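You operate a simulated robot arm through the tools that you are given. There is no shell and no other tool.

Carry out the task below with a simulated robot arm. There is one attempt and no reset: what you move stays moved.

TASK
Glue the blue book's joint, stick the blue strip on and dry it under the pine board.
Fine: brush back in its stand, lid on the glue tin; big iron weight on the board, twenty seconds. Set down upright: big iron weight. A coat counts when it lies all over at full strength: go over it till it gets no stronger.

It is judged by the outcome, as a careful person would: the job done as asked, and still so three seconds after it is handed in. It fails if anything else is knocked over, pushed out of place, dropped, spilled or broken. A push-on lid holds only when it is set on centred and level and pressed home; a screw cap is set on level and turned clockwise until tight.

THE ROBOT
A 7-joint arm with a two-finger parallel gripper, fixed in place. Base frame: the origin is on the floor under the middle of its stand, x ahead of it, y to its left, z up; the work surface is at about z = 0.76. Units: m, degrees, N and s.
With the tool pointing down near the work surface it reaches from about 0.44 to 0.92 m from the base axis. Its first joint turns from -143.0 to 143.0 degrees. Payload 3 kg.
The tool frame sits at the grasp point between the pads (the TCP): z along the fingers, y along the line on which they close. The tips reach 0.03 m beyond it. The gripper opens to 0.094 m. The fingers are 0.028 m wide and 0.01 m thick; the gripper's body (0.05 by 0.096 m) begins 0.055 m behind the TCP.
Orientation is told as [roll, pitch, yaw] about the base's x, y, z axes, in that order, counted from this pose: with the fingers straight down and closing along the base's y, the tool's x points along the base's -x, its y along +y and its z along -z.

THE INTERFACE
- The arm moves only by the tool servo_tool. Its arguments are lists of equal length, an entry for each row: "translation": the shift along the tool's x, y, z in m, a list of three; "rotation": the turn, a rotation vector about the tool's x, y, z in degrees, a list of three; "hand": the gripper command, from -1 (shut) to 1 (fully open), values between in proportion. In form: {"translation": [[x, y, z], ...], "rotation": [[ax, ay, az], ...], "hand": [hand, ...]}. A call has 1 to 20 rows; each row is the pose to reach, as a shift and turn from the pose commanded when the call began, along the tool's axes at that moment. Each row takes 0.2 s and may step no farther than 0.05 m and 8.6 degrees from the row before; otherwise, or with a gripper value out of range, the whole call is refused. A pose out of reach is approached as far as the arm can. The call stops where the force on the tool passes 90 N (or 10 N more than at its start, if that is more) or the arm is blocked; 0.2 s more then pass. Each finger travels about 0.072 m/s and halts on what it meets, pressing with about 37 N; the grip force reading is that of the motor and also rises with nothing between the fingers. The clock runs only during rows and for 0.2 s after the last one: add rows that repeat a pose to give the fingers time. It gives the time, the measured TCP pose, the force on the tool (base axes), the opening and the grip force at its end, in the units of the frame above (readings bear some noise), with the torque about the TCP (base axes, N m) and any sound that the robot's microphone picked up, and new pictures: "views" is both (left out), scene, wrist or none.
- Cameras (640 x 400 px; columns grow to the right, rows downward): "scene" is fixed at [0.222, 0.648, 1.5042]; the picture's right is [-0.76, -0.66, 0.00], its down [-0.62, 0.72, -0.31] and it looks along [0.20, -0.23, -0.95] (base axes); focal length 214 px, centre (320, 200). "wrist" rides on the gripper at [0.076, 0.014, -0.102] in the tool frame; the picture's right is [-0.18, 0.98, 0.00], its down [-0.75, -0.14, -0.64] and it looks along [-0.63, -0.12, 0.77] (tool axes); focal length 243 px, centre (320, 200). There is no depth. A picture from a camera that has moved, and an enlarged one, comes with that camera's place and axes in the base frame and with its lens.
- close_up(camera, box): a new picture of the part [left, top, right, bottom] of that camera's present view, enlarged. No time passes.
- finish_job(): hands the job in; it is judged then, once.

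Places have to be worked out from the pictures, the camera data and where the tool is seen. Open the gripper and draw the arm clear of the work before you hand the job in, unless the task says otherwise.

The tools are called as name(argument=value, ...) on one line, values as JSON. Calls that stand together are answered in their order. servo_tool: Moves the arm, as the interface text tells. Its arguments: {"type":"object","properties":{"translation":{"type":"array"},"rotation":{"type":"array"},"hand":{"type":"array"},"views":{"type":"string","enum":["both","scene","wrist","none"]}},"required":["translation","rotation","hand"]} The other tools are called the same way: close_up (camera, box) takes an enlarged picture of a part of a camera's view; finish_job () hands the job in.

At the start:

```text
t: 0.0
tcp_pos: [0.3982, 0.4657, 1.1808]
tcp_rot: [0.0, 0.2, 0.0]
contact_force: [0.2, 0.0, -0.8]
moment: [0.02, -0.04, -0.04]
finger_gap: 0.0942
grasp_force: 0.1
```

scene: 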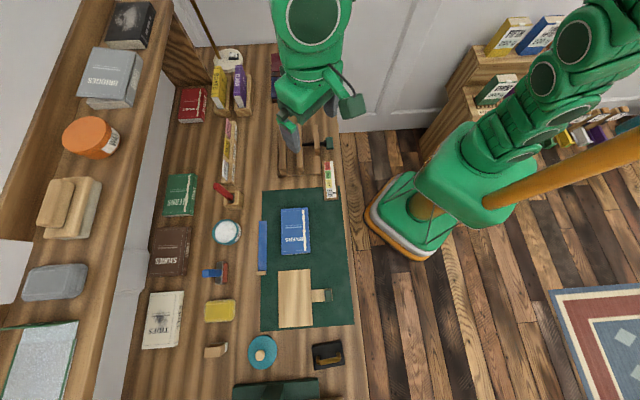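
wrist: 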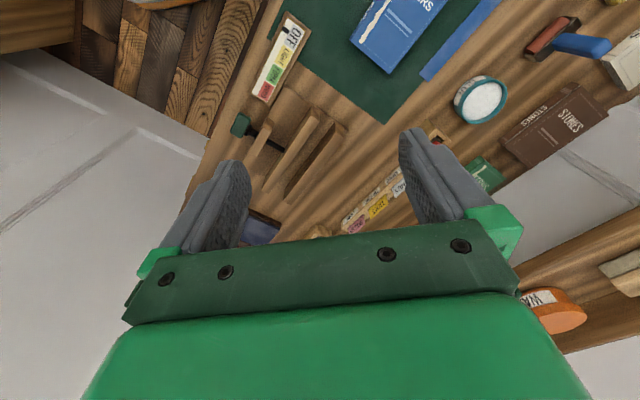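

I'll start by looking closely at the bench from the scene camera to identify the book, strip, brush, tin, lid, board and weights.

close_up(camera="scene", box=[190, 170, 370, 290])

close_up(camera="scene", box=[190, 280, 370, 400])

close_up(camera="scene", box=[190, 40, 370, 180])

close_up(camera="scene", box=[0, 0, 200, 400])

```text
3.33 times, centred on (280, 230) of scene
camera zoom: at [0.222, 0.648, 1.5042], right [-0.76, -0.66, 0.0], down [-0.62, 0.72, -0.31], along [0.2, -0.23, -0.95], focal length 715 px, centre (453, 100)
```

zoom: 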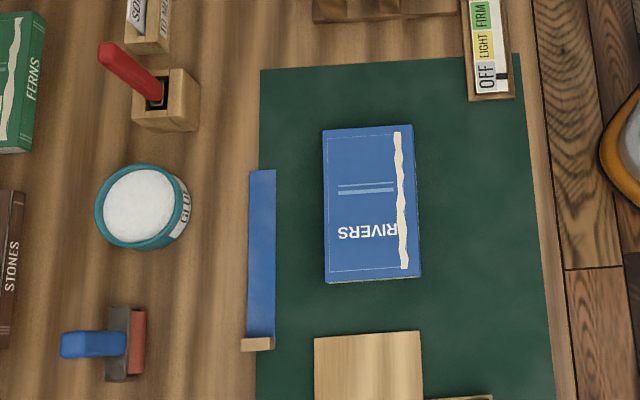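

```text
3.33 times, centred on (280, 340) of scene
camera zoom: at [0.222, 0.648, 1.5042], right [-0.76, -0.66, 0.0], down [-0.62, 0.72, -0.31], along [0.2, -0.23, -0.95], focal length 715 px, centre (453, -267)
```

zoom: 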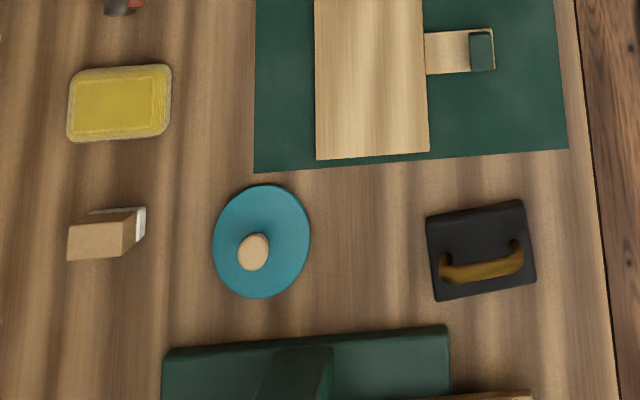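

```text
2.86 times, centred on (280, 110) of scene
camera zoom: at [0.222, 0.648, 1.5042], right [-0.76, -0.66, 0.0], down [-0.62, 0.72, -0.31], along [0.2, -0.23, -0.95], focal length 613 px, centre (434, 457)
```

zoom: 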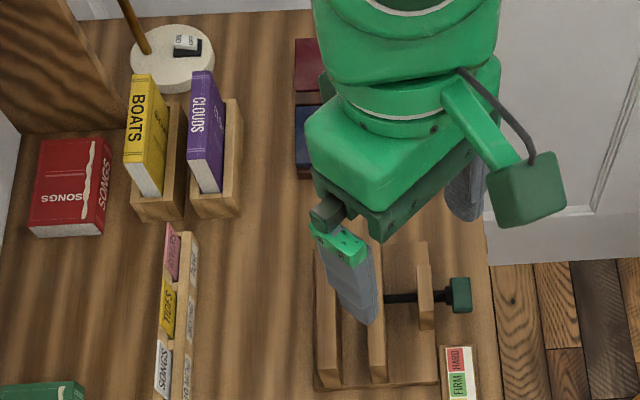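

```text
1.00 times, centred on (100, 200) of scene (not enlarged: the box is as wide or as high as the picture)
camera zoom: at [0.222, 0.648, 1.5042], right [-0.76, -0.66, 0.0], down [-0.62, 0.72, -0.31], along [0.2, -0.23, -0.95], focal length 214 px, centre (540, 200)
```

zoom: 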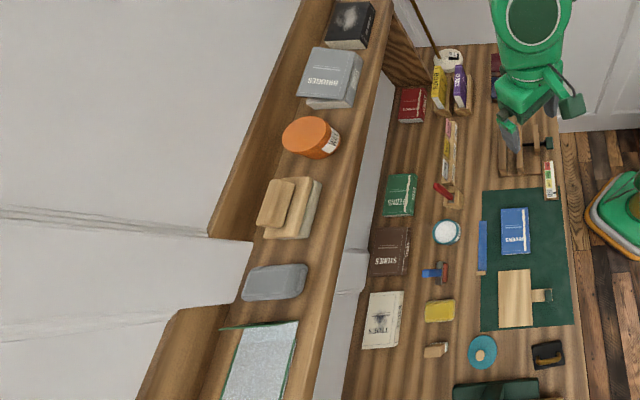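

The layout is now readable: blue RIVERS book with its torn joint on the mat, strip to its outer side, board and iron weight further along, brush stand and open glue tin at the far side, and the teal lid near the weight. I'll move the wrist camera over the mat, turned to the bench's direction, to look closer.

servo_tool(translation=[[0.0143, 0.03, 0.016], [0.0286, 0.06, 0.032], [0.043, 0.09, 0.048], [0.0573, 0.12, 0.064], [0.0716, 0.1495, 0.08], [0.0716, 0.1495, 0.08]], rotation=[[0, 0, -8.2], [0, 0, -16.4], [0, 0, -24.6], [0, 0, -32.8], [0, 0, -41], [0, 0, -41]], hand=[1, 1, 1, 1, 1, 1])

```text
t: 1.4
tcp_pos: [0.3278, 0.6143, 1.1014]
tcp_rot: [0.0, 0.0, 41.1]
contact_force: [-0.3, 0.4, -0.1]
moment: [-0.01, -0.01, 0.0]
finger_gap: 0.0939
grasp_force: 0.0
camera wrist: at [0.2621, 0.5759, 1.2042], right [-0.51, 0.86, 0.0], down [0.66, 0.39, 0.64], along [0.55, 0.33, -0.77], focal length 243 px, centre (320, 200)
```

scene: 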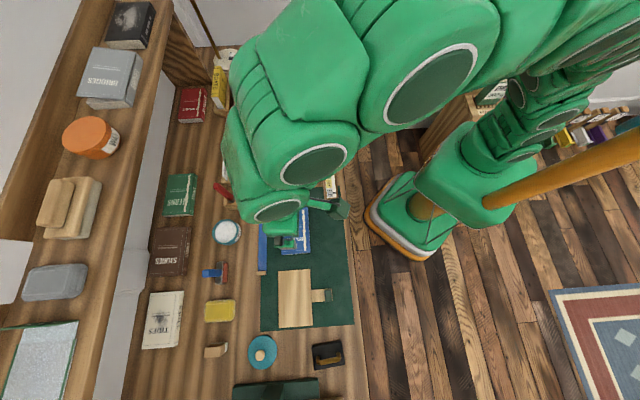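
wrist: 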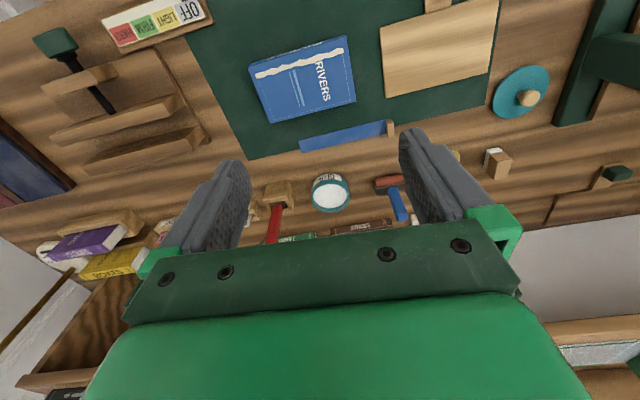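

The wrist view sees the whole mat. I'll enlarge the useful parts.

close_up(camera="wrist", box=[230, 30, 410, 170])

close_up(camera="wrist", box=[240, 120, 420, 250])

close_up(camera="wrist", box=[370, 0, 640, 200])

close_up(camera="wrist", box=[0, 0, 240, 160])

```text
2.86 times, centred on (320, 100) of wrist
camera zoom: at [0.2621, 0.5759, 1.2042], right [-0.51, 0.86, 0.0], down [0.66, 0.39, 0.64], along [0.55, 0.33, -0.77], focal length 693 px, centre (320, 486)
```

zoom: 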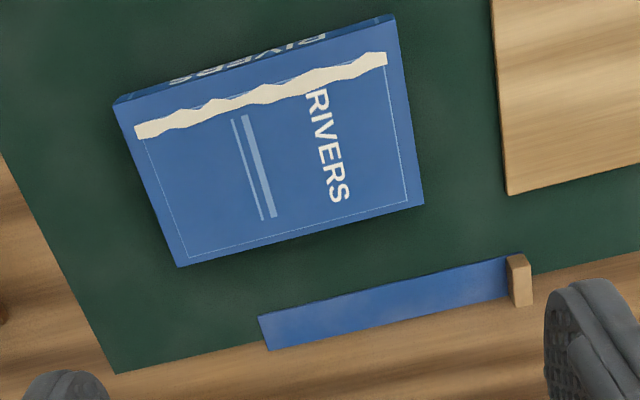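

```text
3.08 times, centred on (330, 185) of wrist
camera zoom: at [0.2621, 0.5759, 1.2042], right [-0.51, 0.86, 0.0], down [0.66, 0.39, 0.64], along [0.55, 0.33, -0.77], focal length 746 px, centre (289, 246)
```

zoom: 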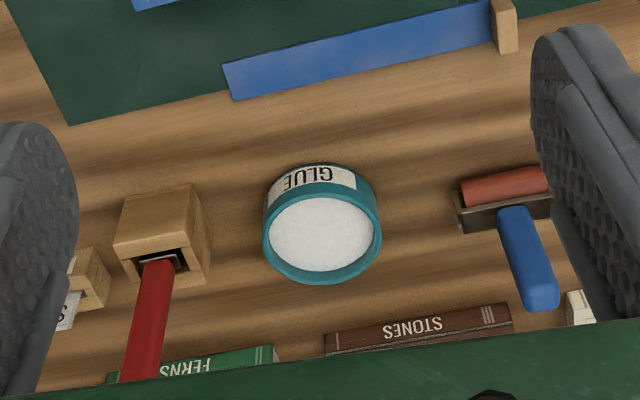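

```text
2.00 times, centred on (505, 100) of wrist
camera zoom: at [0.2621, 0.5759, 1.2042], right [-0.51, 0.86, 0.0], down [0.66, 0.39, 0.64], along [0.55, 0.33, -0.77], focal length 485 px, centre (-50, 400)
```

zoom: 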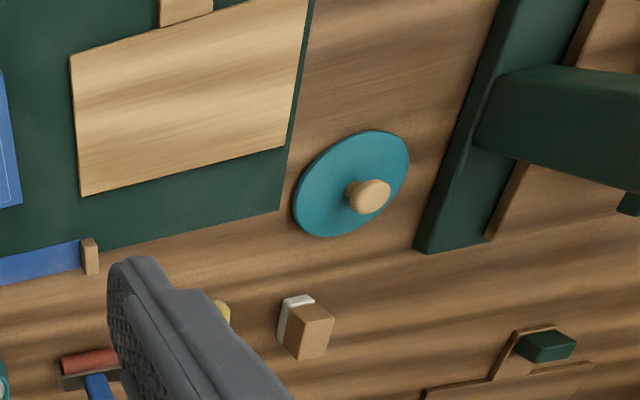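

```text
2.50 times, centred on (120, 80) of wrist
camera zoom: at [0.2621, 0.5759, 1.2042], right [-0.51, 0.86, 0.0], down [0.66, 0.39, 0.64], along [0.55, 0.33, -0.77], focal length 606 px, centre (820, 500)
```

zoom: 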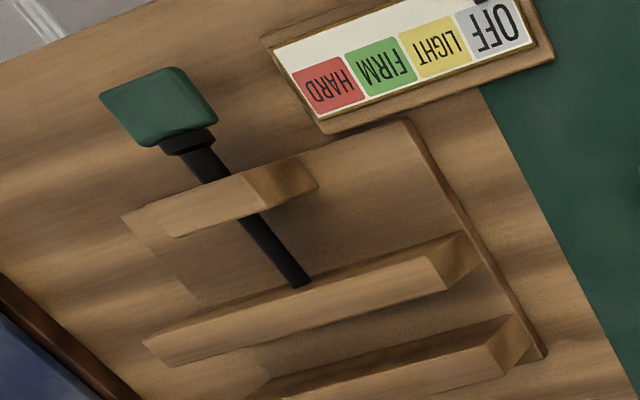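

The scene and wrist views agree: bench axes are turned about 45°, brush at about (0.61, 0.67), tin at about (0.53, 0.76), joint line at about 0.66 m out along the 45° direction. I'll move above the brush stand for a close look.

servo_tool(translation=[[-0.0372, -0.0212, 0.008], [-0.0744, -0.0424, 0.016], [-0.1116, -0.0636, 0.025], [-0.1488, -0.0848, 0.033], [-0.186, -0.106, 0.041], [-0.2233, -0.1273, 0.05], [-0.2233, -0.1273, 0.05]], rotation=[[0, 0, -4], [0, 0, -4], [0, 0, -4], [0, 0, -4], [0, 0, -4], [0, 0, -4], [0, 0, -4]], hand=[1, 1, 1, 1, 1, 1, 1])

```text
t: 3.0
tcp_pos: [0.5585, 0.6523, 1.0376]
tcp_rot: [0.0, 0.0, 45.0]
contact_force: [0.3, -0.1, -0.1]
moment: [-0.03, -0.01, -0.02]
finger_gap: 0.094
grasp_force: 0.1
out of reach, approached as far as the arm can: row 6, 7
camera wrist: at [0.4956, 0.6089, 1.1408], right [-0.56, 0.83, 0.0], down [0.63, 0.43, 0.64], along [0.53, 0.36, -0.77], focal length 243 px, centre (320, 200)
```

scene: 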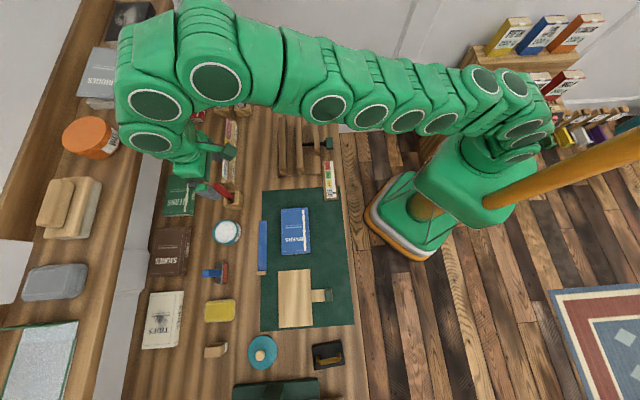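
wrist: 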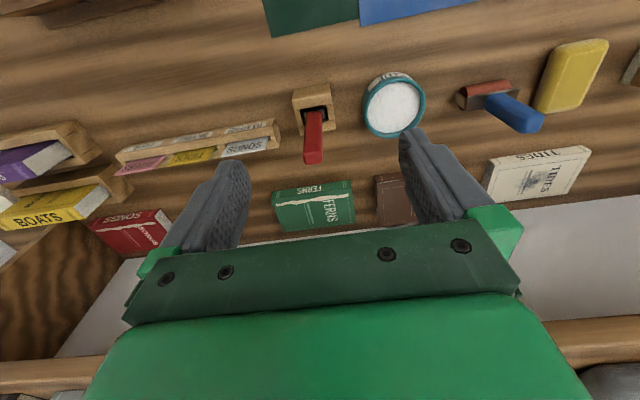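

The arm reached about 0.86 m out at this height. Now enlarge the brush, tin and neighbours.

close_up(camera="wrist", box=[250, 50, 450, 190])

close_up(camera="scene", box=[150, 130, 270, 220])

```text
2.86 times, centred on (350, 120) of wrist
camera zoom: at [0.4956, 0.6089, 1.1408], right [-0.56, 0.83, 0.0], down [0.63, 0.43, 0.64], along [0.53, 0.36, -0.77], focal length 693 px, centre (234, 429)
```

zoom: 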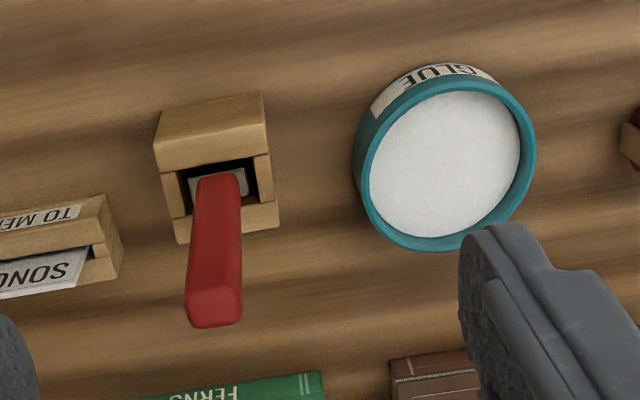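

```text
4.44 times, centred on (210, 175) of scene
camera zoom: at [0.222, 0.648, 1.5042], right [-0.76, -0.66, 0.0], down [-0.62, 0.72, -0.31], along [0.2, -0.23, -0.95], focal length 953 px, centre (809, 311)
```

zoom: 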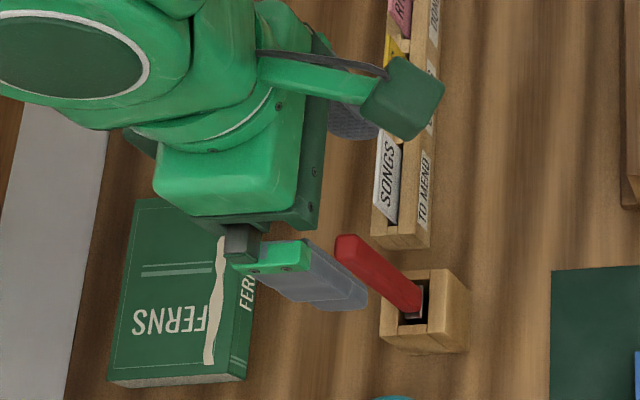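

The brush stands nearly upright, handle top about z 0.935 at radial 0.895 / lateral 0.05 (45° frame). I'll descend partway with a narrower opening and check how the pose reads after the out-of-reach step.

servo_tool(translation=[[0.002, -0.006, 0.03], [0.005, -0.012, 0.055], [0.005, -0.012, 0.055]], rotation=[[0, 0, 0], [0, 0, 0], [0, 0, 0]], hand=[0.6, 0.3, 0.3])

```text
t: 3.8
tcp_pos: [0.5635, 0.6391, 0.9819]
tcp_rot: [0.0, 0.0, 45.0]
contact_force: [0.7, 0.0, 0.8]
moment: [0.02, 0.01, 0.0]
finger_gap: 0.0612
grasp_force: 0.0
camera wrist: at [0.4998, 0.5967, 1.085], right [-0.56, 0.83, 0.0], down [0.63, 0.43, 0.64], along [0.53, 0.36, -0.77], focal length 243 px, centre (320, 200)
```

scene: 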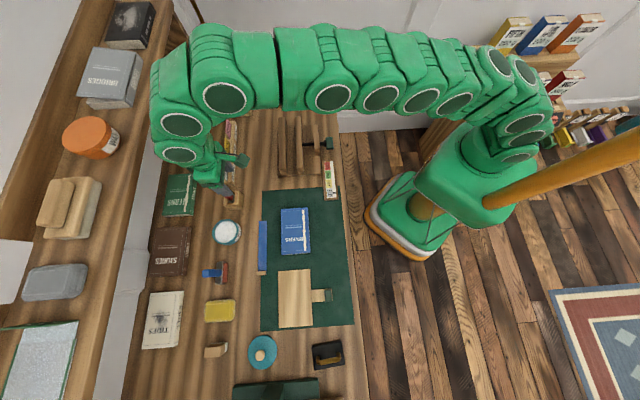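
wrist: 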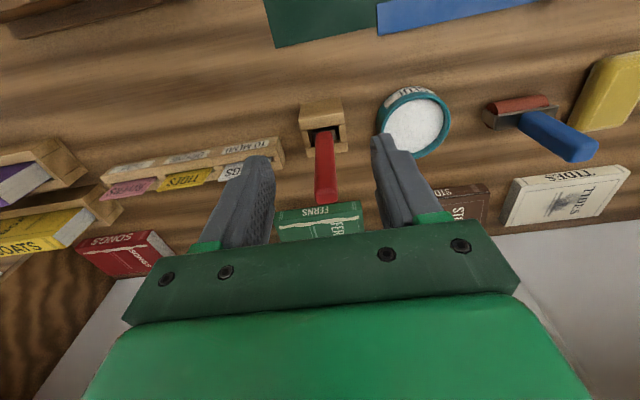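

The handle sits centred between the open fingers, ~5 cm further out. I'll go down to z 0.90 and slide outward around the handle.

servo_tool(translation=[[0, 0, 0.045], [0, -0.001, 0.082], [-0.025, -0.002, 0.082], [-0.0486, -0.002, 0.082], [-0.0486, -0.002, 0.082]], rotation=[[0, 0, 0], [0, 0, 0], [0, 0, 0], [0, 0, 0], [0, 0, 0]], hand=[0.3, 0.3, 0.3, 0.3, 0.3])

close_up(camera="scene", box=[150, 130, 270, 220])

close_up(camera="wrist", box=[220, 80, 420, 230])

```text
t: 5.0
tcp_pos: [0.5969, 0.6695, 0.9004]
tcp_rot: [0.1, -0.1, 45.0]
contact_force: [-0.3, 0.4, 0.1]
moment: [0.0, 0.01, 0.01]
finger_gap: 0.0613
grasp_force: 0.2
out of reach, approached as far as the arm can: row 4, 5
camera wrist: at [0.5329, 0.626, 1.004], right [-0.56, 0.83, 0.0], down [0.63, 0.43, 0.64], along [0.53, 0.36, -0.77], focal length 243 px, centre (320, 200)
```

scene: 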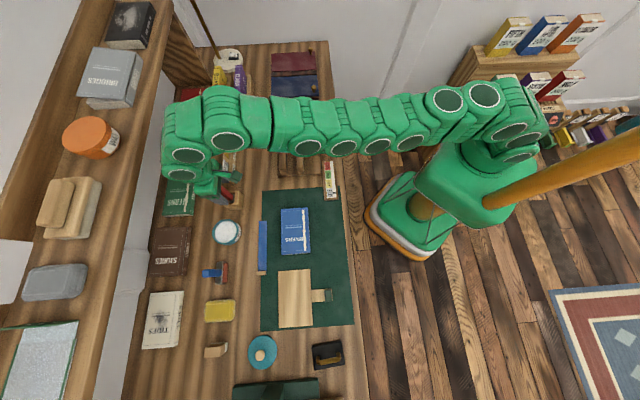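
wrist: 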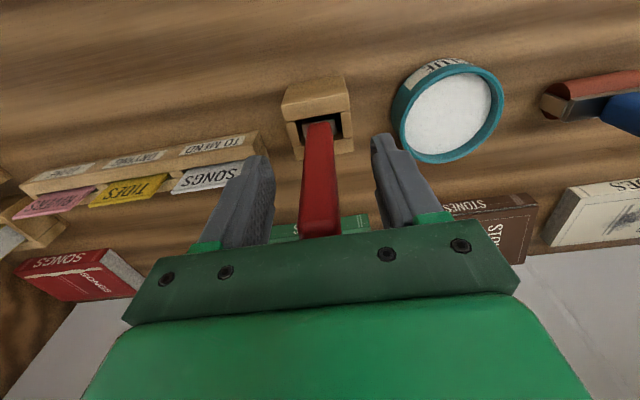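

```text
4.44 times, centred on (210, 175) of scene
camera zoom: at [0.222, 0.648, 1.5042], right [-0.76, -0.66, 0.0], down [-0.62, 0.72, -0.31], along [0.2, -0.23, -0.95], focal length 953 px, centre (809, 311)
```

zoom: 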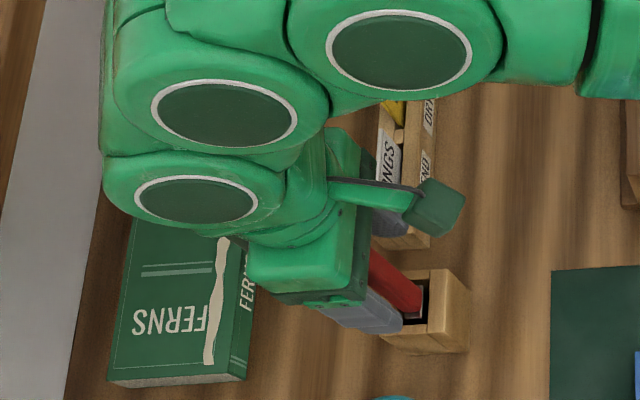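

```text
2.67 times, centred on (320, 155) of wrist
camera zoom: at [0.5329, 0.626, 1.004], right [-0.56, 0.83, 0.0], down [0.63, 0.43, 0.64], along [0.53, 0.36, -0.77], focal length 647 px, centre (320, 320)
```

zoom: 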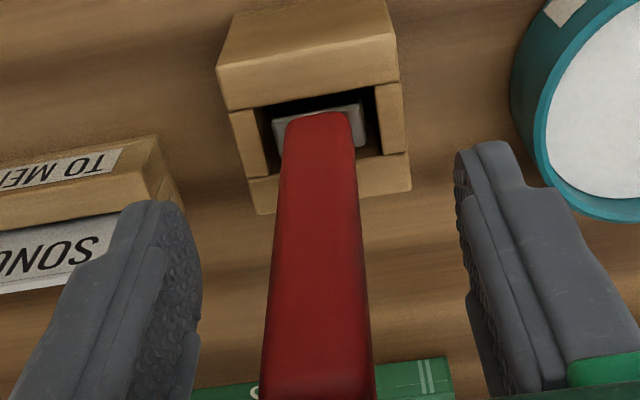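

The handle is centred between the pads at TCP depth, so I'll close on it now.

servo_tool(translation=[[0, 0, 0], [0, 0, 0], [0, 0, 0], [0, 0, 0]], rotation=[[0, 0, 0], [0, 0, 0], [0, 0, 0], [0, 0, 0]], hand=[-0.3, -1, -1, -1], views="wrist")

```text
t: 6.0
tcp_pos: [0.5951, 0.6702, 0.9002]
tcp_rot: [0.0, 0.1, 44.9]
contact_force: [-0.3, 0.1, -0.7]
moment: [0.02, 0.01, -0.01]
finger_gap: 0.0231
grasp_force: 37.0
camera wrist: at [0.533, 0.6259, 1.0041], right [-0.56, 0.83, 0.0], down [0.63, 0.43, 0.64], along [0.53, 0.36, -0.77], focal length 243 px, centre (320, 200)
```

wrist: 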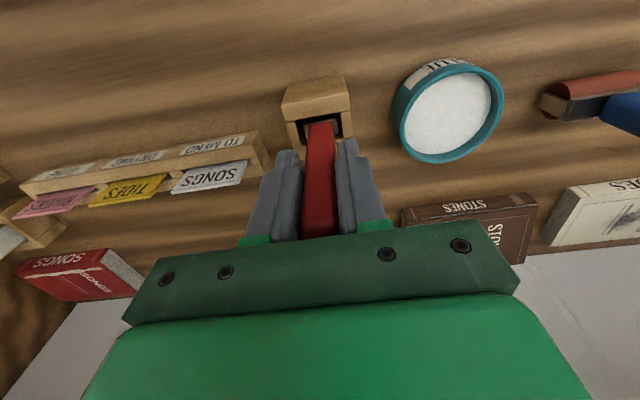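

Grip is firm (handle 23 mm). Since reach shrinks with height here, I'll lift while tilting the tool slightly outward so the brush comes straight up out of its stand.

servo_tool(translation=[[0.001, 0, -0.01], [0.002, 0, -0.02], [0.003, 0, -0.03], [0.004, 0, -0.04], [0.005, 0, -0.05], [0.007, 0, -0.062], [0.007, 0, -0.062]], rotation=[[0, -1, 0], [0, -2, 0], [0, -3, 0], [0, -4, 0], [0, -5, 0], [0, -6.5, 0], [0, -6.5, 0]], hand=[-1, -1, -1, -1, -1, -1, -1])

close_up(camera="scene", box=[150, 130, 270, 250])

close_up(camera="wrist", box=[220, 80, 420, 230])

```text
t: 7.6
tcp_pos: [0.5917, 0.6636, 0.9636]
tcp_rot: [0.0, -6.6, 45.0]
contact_force: [0.7, -0.7, -0.5]
moment: [0.01, -0.02, 0.01]
finger_gap: 0.0232
grasp_force: 36.5
camera wrist: at [0.5199, 0.6123, 1.0576], right [-0.57, 0.82, 0.02], down [0.58, 0.38, 0.72], along [0.59, 0.42, -0.69], focal length 243 px, centre (320, 200)
```

scene: 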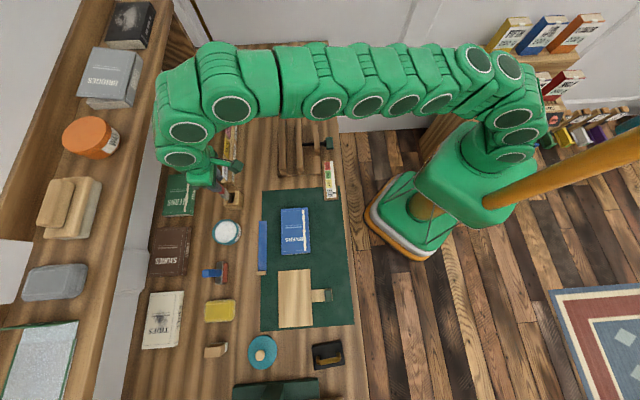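
wrist: 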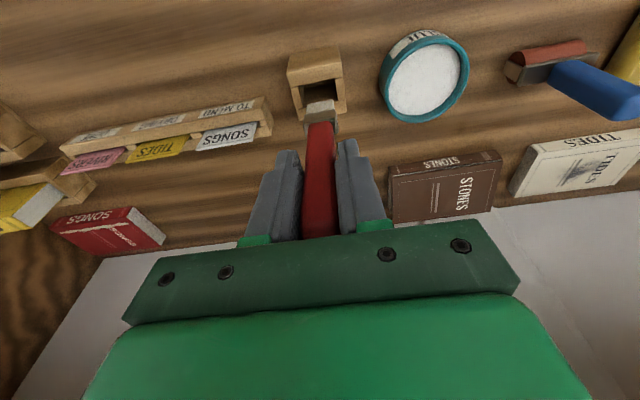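

```text
3.33 times, centred on (210, 190) of scene
camera zoom: at [0.222, 0.648, 1.5042], right [-0.76, -0.66, 0.0], down [-0.62, 0.72, -0.31], along [0.2, -0.23, -0.95], focal length 715 px, centre (687, 233)
```

zoom: 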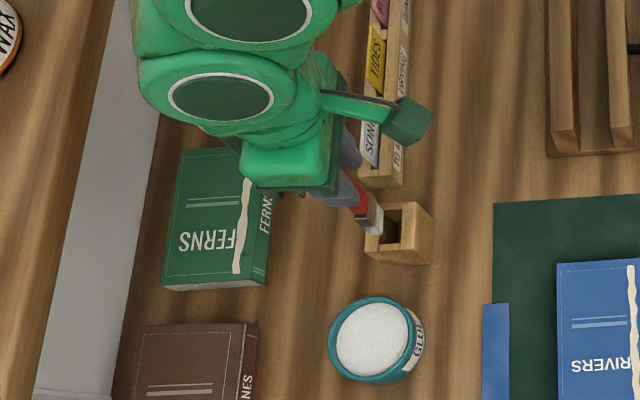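

```text
2.67 times, centred on (320, 155) of wrist
camera zoom: at [0.5199, 0.6123, 1.0576], right [-0.57, 0.82, 0.02], down [0.58, 0.38, 0.72], along [0.59, 0.42, -0.69], focal length 647 px, centre (320, 320)
```

zoom: 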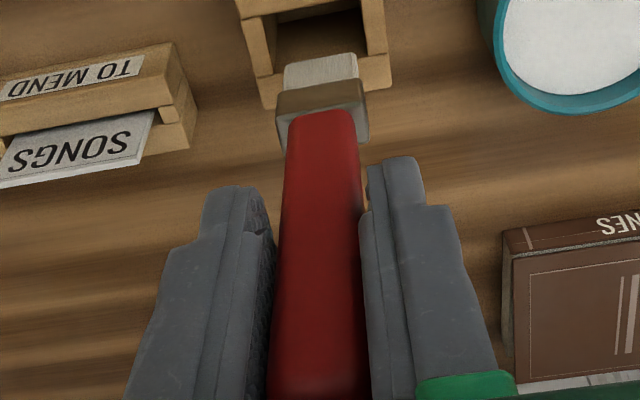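

The brush is out: brown ferrule and bristles show clear of the stand, tip about 13.5 cm below the TCP. Next I'll carry it sideways over the open glue tin with a bit more outward tilt for reach.

servo_tool(translation=[[0.002, 0, -0.006], [0.003, 0.037, -0.006], [0.004, 0.074, -0.006], [0.0051, 0.1112, -0.005], [0.0051, 0.1112, -0.005]], rotation=[[0, -2, 0], [0, -4, 0], [0, -5.4, 0], [0, -5.4, 0], [0, -5.4, 0]], hand=[-1, -1, -1, -1, -1])

close_up(camera="scene", box=[170, 150, 290, 270])

close_up(camera="wrist", box=[220, 30, 420, 180])

```text
t: 8.8
tcp_pos: [0.5078, 0.7395, 0.9646]
tcp_rot: [-0.1, -12.0, 44.9]
contact_force: [-0.1, 0.7, 0.1]
moment: [0.02, 0.01, 0.0]
finger_gap: 0.0228
grasp_force: 37.0
camera wrist: at [0.4306, 0.6824, 1.0505], right [-0.57, 0.82, 0.04], down [0.53, 0.33, 0.78], along [0.63, 0.47, -0.62], focal length 243 px, centre (320, 200)
```

scene: 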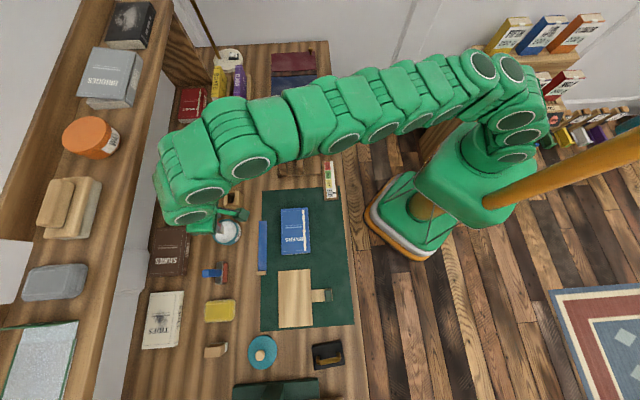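
wrist: 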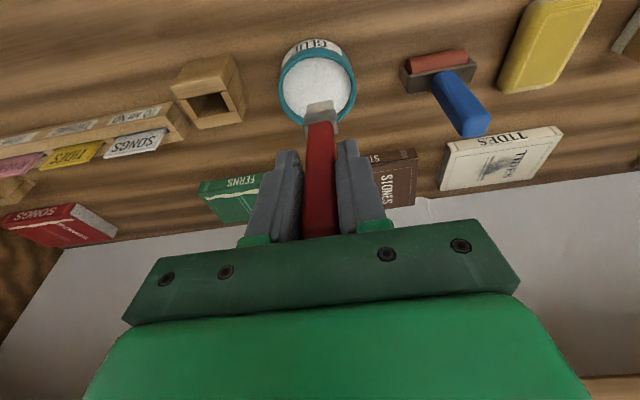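

```text
3.33 times, centred on (230, 210) of scene
camera zoom: at [0.222, 0.648, 1.5042], right [-0.76, -0.66, 0.0], down [-0.62, 0.72, -0.31], along [0.2, -0.23, -0.95], focal length 715 px, centre (620, 167)
```

zoom: 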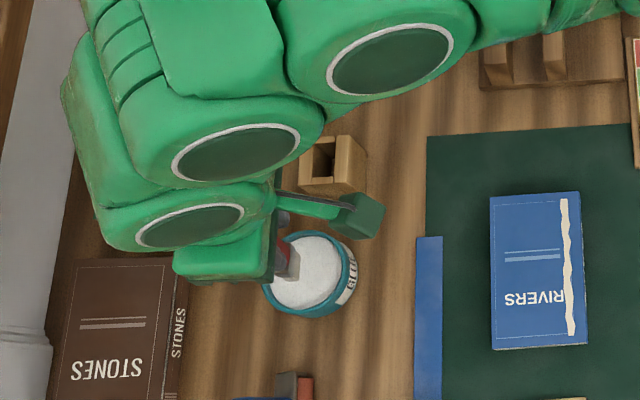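

```text
2.67 times, centred on (320, 105) of wrist
camera zoom: at [0.4306, 0.6824, 1.0505], right [-0.57, 0.82, 0.04], down [0.53, 0.33, 0.78], along [0.63, 0.47, -0.62], focal length 647 px, centre (320, 453)
```

zoom: 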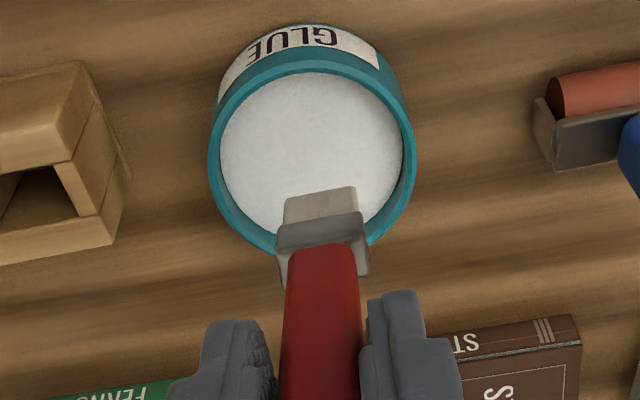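

The tip hangs right over the tin's centre, about 2.5 cm above the rim. I'll lower it 5 cm straight down into the glue.

servo_tool(translation=[[0.0042, -0.0025, 0.0196], [0.0083, -0.0025, 0.0391], [0.0104, -0.0025, 0.0489], [0.0104, -0.0025, 0.0489]], rotation=[[0, 0, 0], [0, 0, 0], [0, 0, 0], [0, 0, 0]], hand=[-1, -1, -1, -1], views="wrist")

close_up(camera="wrist", box=[220, 30, 420, 180])

close_up(camera="scene", box=[170, 150, 290, 270])

```text
t: 9.8
tcp_pos: [0.5101, 0.7352, 0.9193]
tcp_rot: [0.0, -12.2, 45.0]
contact_force: [-2.5, -3.5, 38.8]
moment: [0.2, -0.39, -0.05]
finger_gap: 0.0234
grasp_force: 36.6
camera wrist: at [0.4334, 0.6792, 1.0053], right [-0.57, 0.82, 0.04], down [0.53, 0.32, 0.79], along [0.63, 0.47, -0.62], focal length 243 px, centre (320, 200)
```

wrist: 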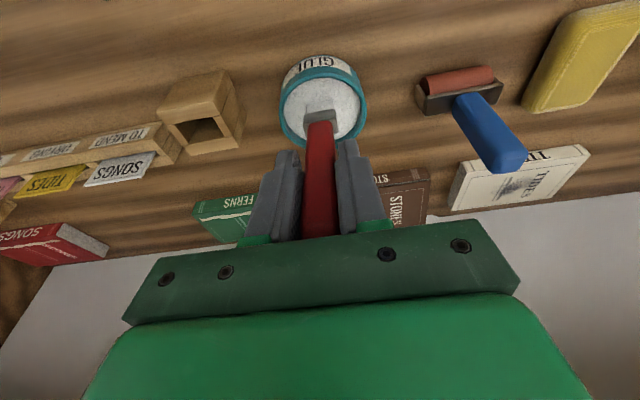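

```text
2.67 times, centred on (320, 105) of wrist
camera zoom: at [0.4334, 0.6792, 1.0053], right [-0.57, 0.82, 0.04], down [0.53, 0.32, 0.79], along [0.63, 0.47, -0.62], focal length 647 px, centre (320, 453)
```

zoom: 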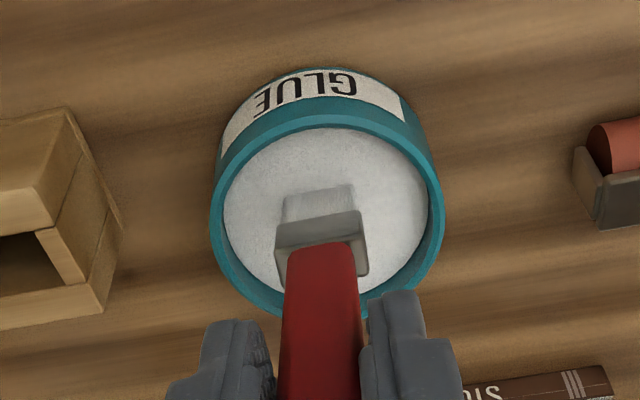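

```text
3.33 times, centred on (230, 210) of scene
camera zoom: at [0.222, 0.648, 1.5042], right [-0.76, -0.66, 0.0], down [-0.62, 0.72, -0.31], along [0.2, -0.23, -0.95], focal length 715 px, centre (620, 167)
```

zoom: 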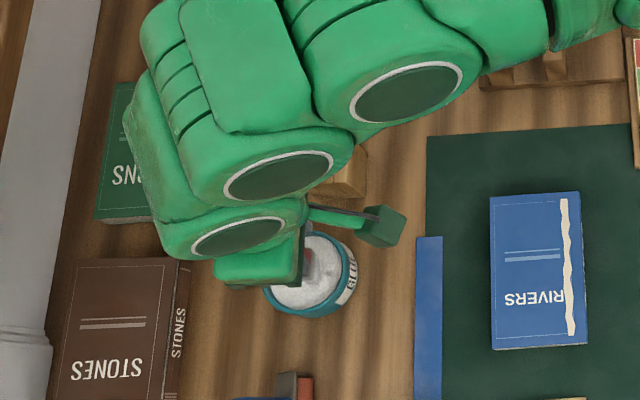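

The bristles met the glue (39 N up), so the tip is on the glue mass at about z 0.79. I'll lift off and inspect the bristles.

servo_tool(translation=[[-0.0021, 0, -0.0098], [-0.0083, 0, -0.0391], [-0.0125, 0, -0.0587], [-0.0125, 0, -0.0587]], rotation=[[0, 0, 0], [0, 0, 0], [0, 0, 0], [0, 0, 0]], hand=[-1, -1, -1, -1])

close_up(camera="wrist", box=[220, 30, 420, 180])

close_up(camera="scene", box=[170, 150, 290, 270])

```text
t: 10.8
tcp_pos: [0.5107, 0.736, 0.9772]
tcp_rot: [0.0, -11.9, 45.0]
contact_force: [1.1, 0.0, -0.1]
moment: [0.0, 0.02, -0.01]
finger_gap: 0.0232
grasp_force: 37.5
camera wrist: at [0.4336, 0.6791, 1.0626], right [-0.57, 0.82, 0.04], down [0.53, 0.33, 0.78], along [0.63, 0.46, -0.62], focal length 243 px, centre (320, 200)
```

scene: 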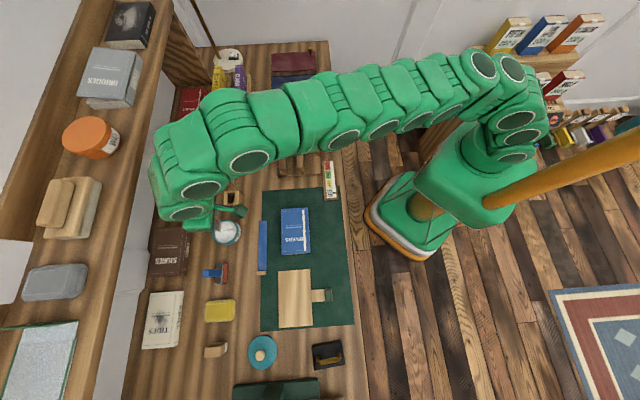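
wrist: 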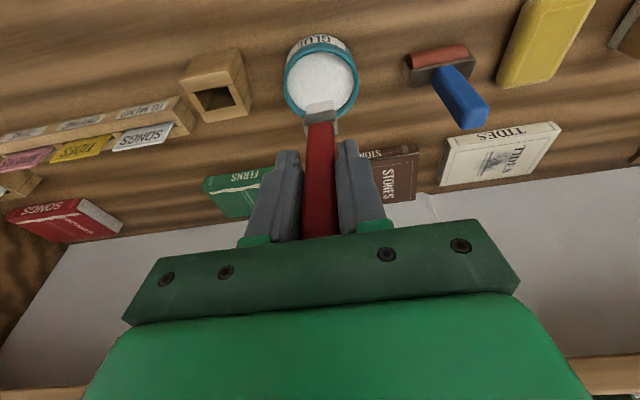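

```text
2.67 times, centred on (320, 105) of wrist
camera zoom: at [0.4336, 0.6791, 1.0626], right [-0.57, 0.82, 0.04], down [0.53, 0.33, 0.78], along [0.63, 0.46, -0.62], focal length 647 px, centre (320, 453)
```

zoom: 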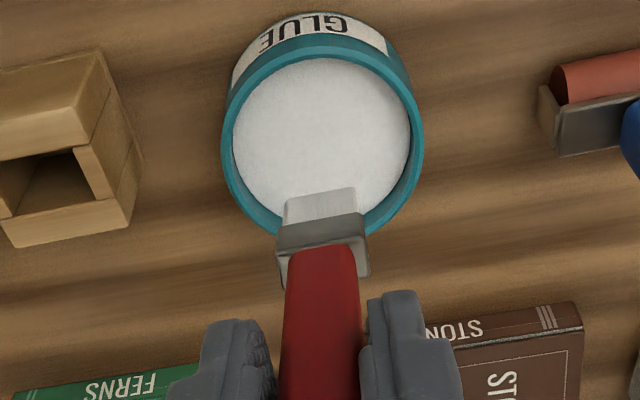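

```text
3.33 times, centred on (230, 210) of scene
camera zoom: at [0.222, 0.648, 1.5042], right [-0.76, -0.66, 0.0], down [-0.62, 0.72, -0.31], along [0.2, -0.23, -0.95], focal length 715 px, centre (620, 167)
```

zoom: 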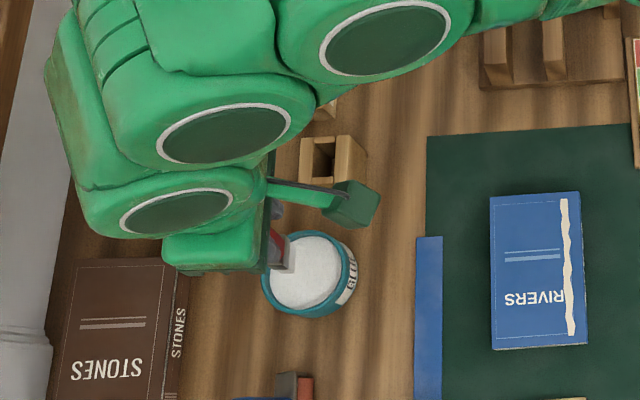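

The bristles turned white with glue. I'll carry the brush, upright again, over to the book and look at the joint.

servo_tool(translation=[[0.0393, 0.002, -0.009], [0.0786, 0.004, -0.018], [0.1179, 0.006, -0.026], [0.1572, 0.008, -0.035], [0.1965, 0.01, -0.044], [0.2358, 0.013, -0.0527], [0.2358, 0.013, -0.0527]], rotation=[[0, 2, 0], [0, 4, 0], [0, 6, 0], [0, 8, 0], [0, 10, 0], [0, 11.9, 0], [0, 11.9, 0]], hand=[-1, -1, -1, -1, -1, -1, -1])

close_up(camera="wrist", box=[200, 20, 440, 170])

close_up(camera="scene", box=[240, 190, 350, 270])

```text
t: 12.4
tcp_pos: [0.3308, 0.5754, 0.9794]
tcp_rot: [0.0, 0.1, 45.1]
contact_force: [0.1, 0.3, -0.2]
moment: [-0.01, 0.0, 0.03]
finger_gap: 0.0229
grasp_force: 37.4
camera wrist: at [0.2676, 0.5326, 1.0831], right [-0.56, 0.83, 0.0], down [0.63, 0.43, 0.64], along [0.53, 0.36, -0.77], focal length 243 px, centre (320, 200)
```

scene: 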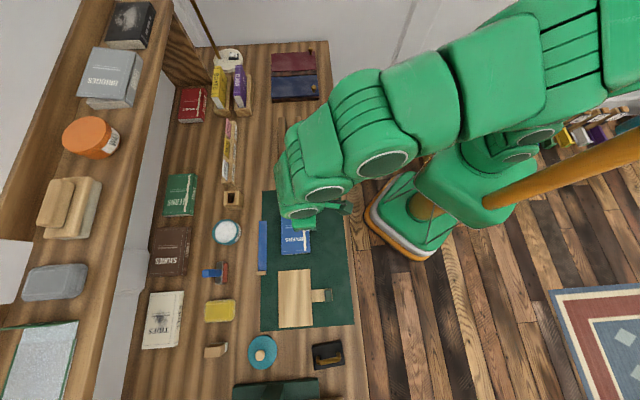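
wrist: 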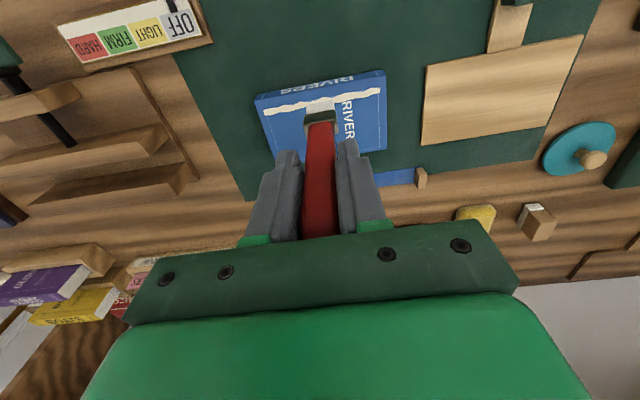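

```text
2.67 times, centred on (320, 95) of wrist
camera zoom: at [0.2676, 0.5326, 1.0831], right [-0.56, 0.83, 0.0], down [0.63, 0.43, 0.64], along [0.53, 0.36, -0.77], focal length 647 px, centre (320, 480)
```

zoom: 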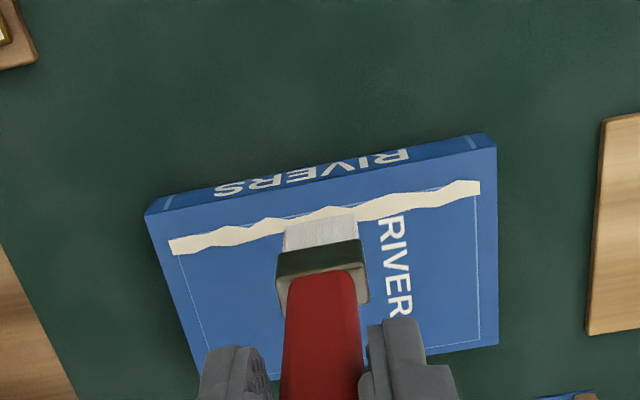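

```text
5.00 times, centred on (295, 230) of scene
camera zoom: at [0.222, 0.648, 1.5042], right [-0.76, -0.66, 0.0], down [-0.62, 0.72, -0.31], along [0.2, -0.23, -0.95], focal length 1072 px, centre (445, 50)
```

zoom: 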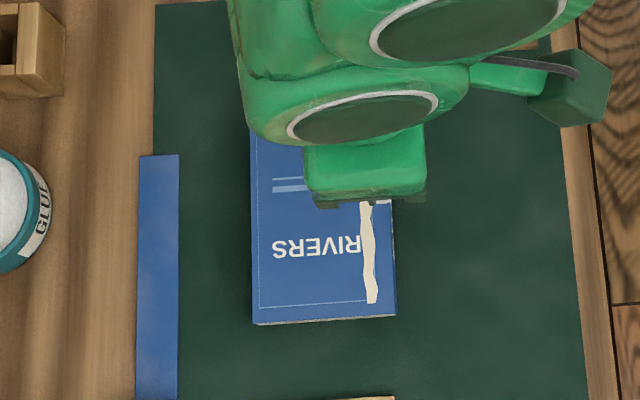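

The joint (pale torn line) runs at radial 0.658, lateral 0.103–0.238, book top at about z 0.795. I'll bring the bristles over its near end and come down to just above the cover.

servo_tool(translation=[[-0.006, -0.0315, 0.01], [-0.0122, -0.0629, 0.02], [-0.0122, -0.0629, 0.0394], [-0.0122, -0.0629, 0.0394]], rotation=[[0, 0, 0], [0, 0, 0], [0, 0, 0], [0, 0, 0]], hand=[-1, -1, -1, -1], views="wrist")

close_up(camera="wrist", box=[220, 20, 460, 170])

close_up(camera="scene", box=[250, 190, 340, 270])

```text
t: 13.4
tcp_pos: [0.3839, 0.5383, 0.94]
tcp_rot: [0.0, -0.1, 45.0]
contact_force: [0.8, -0.4, 0.0]
moment: [0.0, 0.01, 0.01]
finger_gap: 0.0227
grasp_force: 37.0
camera wrist: at [0.3204, 0.4959, 1.0442], right [-0.56, 0.83, 0.0], down [0.63, 0.43, 0.64], along [0.53, 0.36, -0.77], focal length 243 px, centre (320, 200)
```

wrist: 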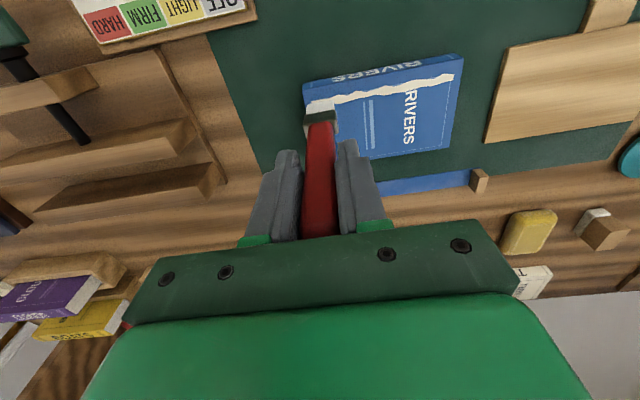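

```text
2.67 times, centred on (340, 95) of wrist
camera zoom: at [0.3204, 0.4959, 1.0442], right [-0.56, 0.83, 0.0], down [0.63, 0.43, 0.64], along [0.53, 0.36, -0.77], focal length 647 px, centre (267, 480)
```

zoom: 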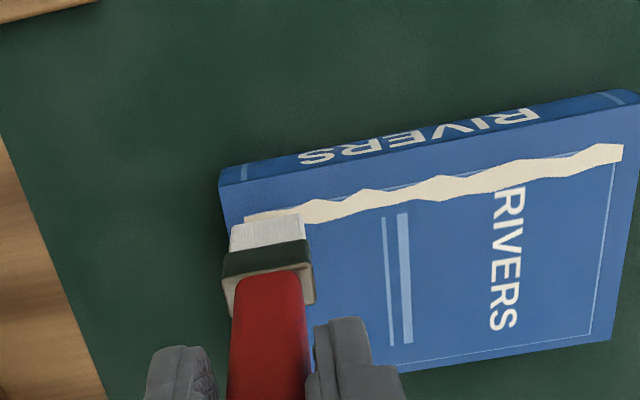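

```text
5.00 times, centred on (295, 230) of scene
camera zoom: at [0.222, 0.648, 1.5042], right [-0.76, -0.66, 0.0], down [-0.62, 0.72, -0.31], along [0.2, -0.23, -0.95], focal length 1072 px, centre (445, 50)
```

zoom: 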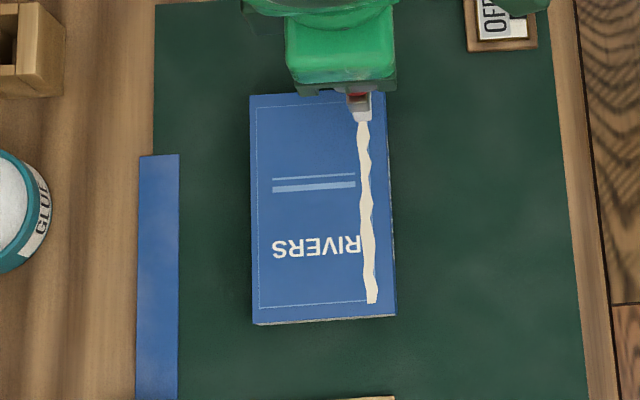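

The bristles line up with the joint's near end. I'll lower in small steps to find the contact.

servo_tool(translation=[[0, 0, 0.004], [0, 0, 0.007], [0, 0, 0.009], [0, 0, 0.009]], rotation=[[0, 0, 0], [0, 0, 0], [0, 0, 0], [0, 0, 0]], hand=[-1, -1, -1, -1], views="wrist")

close_up(camera="scene", box=[265, 195, 325, 255])

```text
t: 14.4
tcp_pos: [0.3847, 0.5384, 0.932]
tcp_rot: [-0.1, 0.1, 44.9]
contact_force: [-0.1, -0.5, -0.9]
moment: [-0.05, 0.0, 0.0]
finger_gap: 0.0231
grasp_force: 37.2
camera wrist: at [0.3203, 0.4964, 1.0352], right [-0.56, 0.83, 0.0], down [0.63, 0.43, 0.64], along [0.53, 0.36, -0.77], focal length 243 px, centre (320, 200)
```

wrist: 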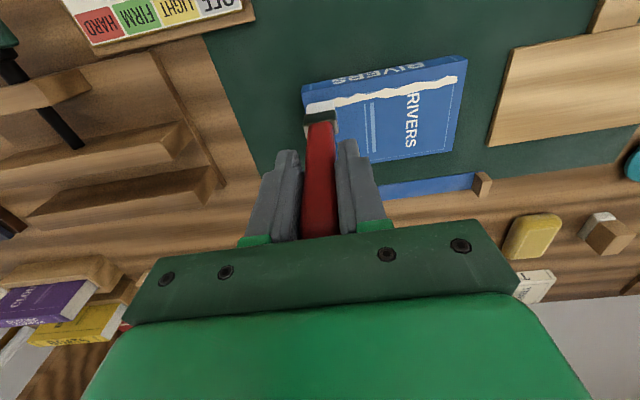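

```text
6.67 times, centred on (295, 225) of scene
camera zoom: at [0.222, 0.648, 1.5042], right [-0.76, -0.66, 0.0], down [-0.62, 0.72, -0.31], along [0.2, -0.23, -0.95], focal length 1430 px, centre (487, 33)
```

zoom: 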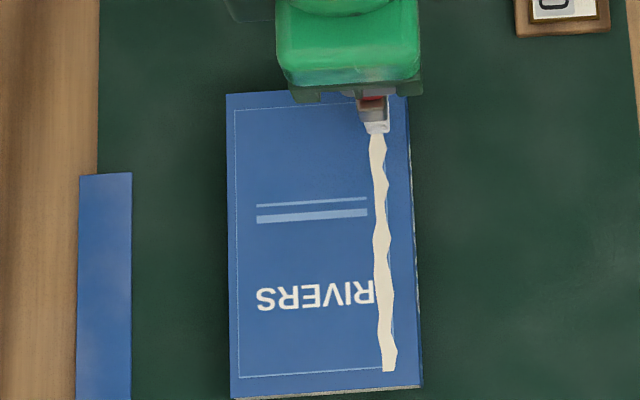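

No contact yet at TCP 0.932; continue in 2 mm steps.

servo_tool(translation=[[0, 0, 0.002], [0, 0, 0.004], [0, 0, 0.004]], rotation=[[0, 0, 0], [0, 0, 0], [0, 0, 0]], hand=[-1, -1, -1], views="none")

```text
t: 15.2
tcp_pos: [0.3841, 0.5389, 0.9267]
tcp_rot: [0.0, -0.1, 45.0]
contact_force: [-0.4, -0.3, -0.6]
moment: [-0.02, 0.02, 0.01]
finger_gap: 0.023
grasp_force: 36.8
```

Still free at 0.927; continue down a little more.

servo_tool(translation=[[0, 0, 0.002], [0, 0, 0.004], [0, 0, 0.004]], rotation=[[0, 0, 0], [0, 0, 0], [0, 0, 0]], hand=[-1, -1, -1], views="wrist")

close_up(camera="wrist", box=[260, 30, 420, 150])

close_up(camera="scene", box=[265, 195, 325, 255])

```text
t: 16.0
tcp_pos: [0.3829, 0.5378, 0.9235]
tcp_rot: [0.0, 0.0, 45.0]
contact_force: [-0.1, -0.7, -1.1]
moment: [0.0, 0.01, 0.03]
finger_gap: 0.023
grasp_force: 36.2
camera wrist: at [0.3202, 0.4957, 1.027], right [-0.56, 0.83, 0.0], down [0.63, 0.43, 0.64], along [0.53, 0.36, -0.77], focal length 243 px, centre (320, 200)
```

wrist: 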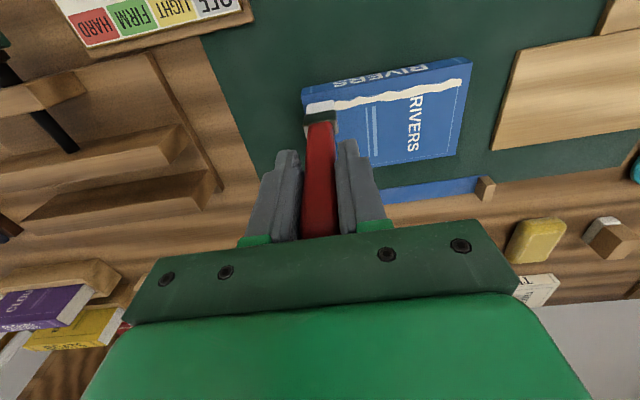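

```text
3.33 times, centred on (340, 90) of wrist
camera zoom: at [0.3202, 0.4957, 1.027], right [-0.56, 0.83, 0.0], down [0.63, 0.43, 0.64], along [0.53, 0.36, -0.77], focal length 809 px, centre (253, 567)
```

zoom: 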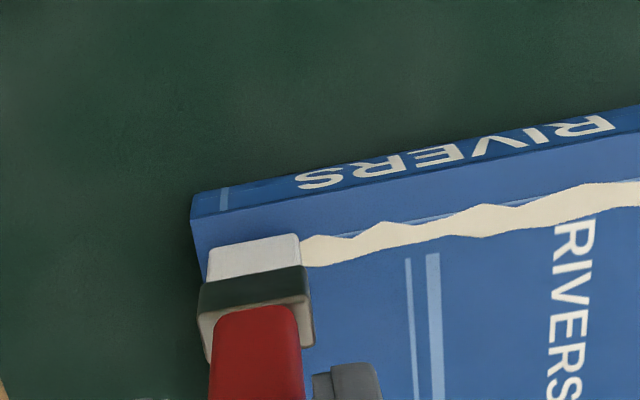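

```text
6.67 times, centred on (295, 225) of scene
camera zoom: at [0.222, 0.648, 1.5042], right [-0.76, -0.66, 0.0], down [-0.62, 0.72, -0.31], along [0.2, -0.23, -0.95], focal length 1430 px, centre (487, 33)
```

zoom: 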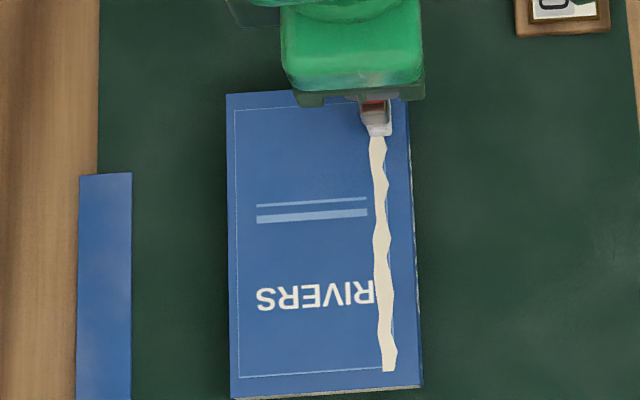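

Bristles now cover the joint's end but force still reads zero; continue down.

servo_tool(translation=[[0, 0, 0.002], [0, 0, 0.004], [0, 0, 0.004]], rotation=[[0, 0, 0], [0, 0, 0], [0, 0, 0]], hand=[-1, -1, -1], views="none")

```text
t: 16.8
tcp_pos: [0.3831, 0.5389, 0.9202]
tcp_rot: [0.0, -0.1, 45.0]
contact_force: [0.2, -1.5, 8.8]
moment: [-0.03, -0.03, 0.0]
finger_gap: 0.023
grasp_force: 37.4
```

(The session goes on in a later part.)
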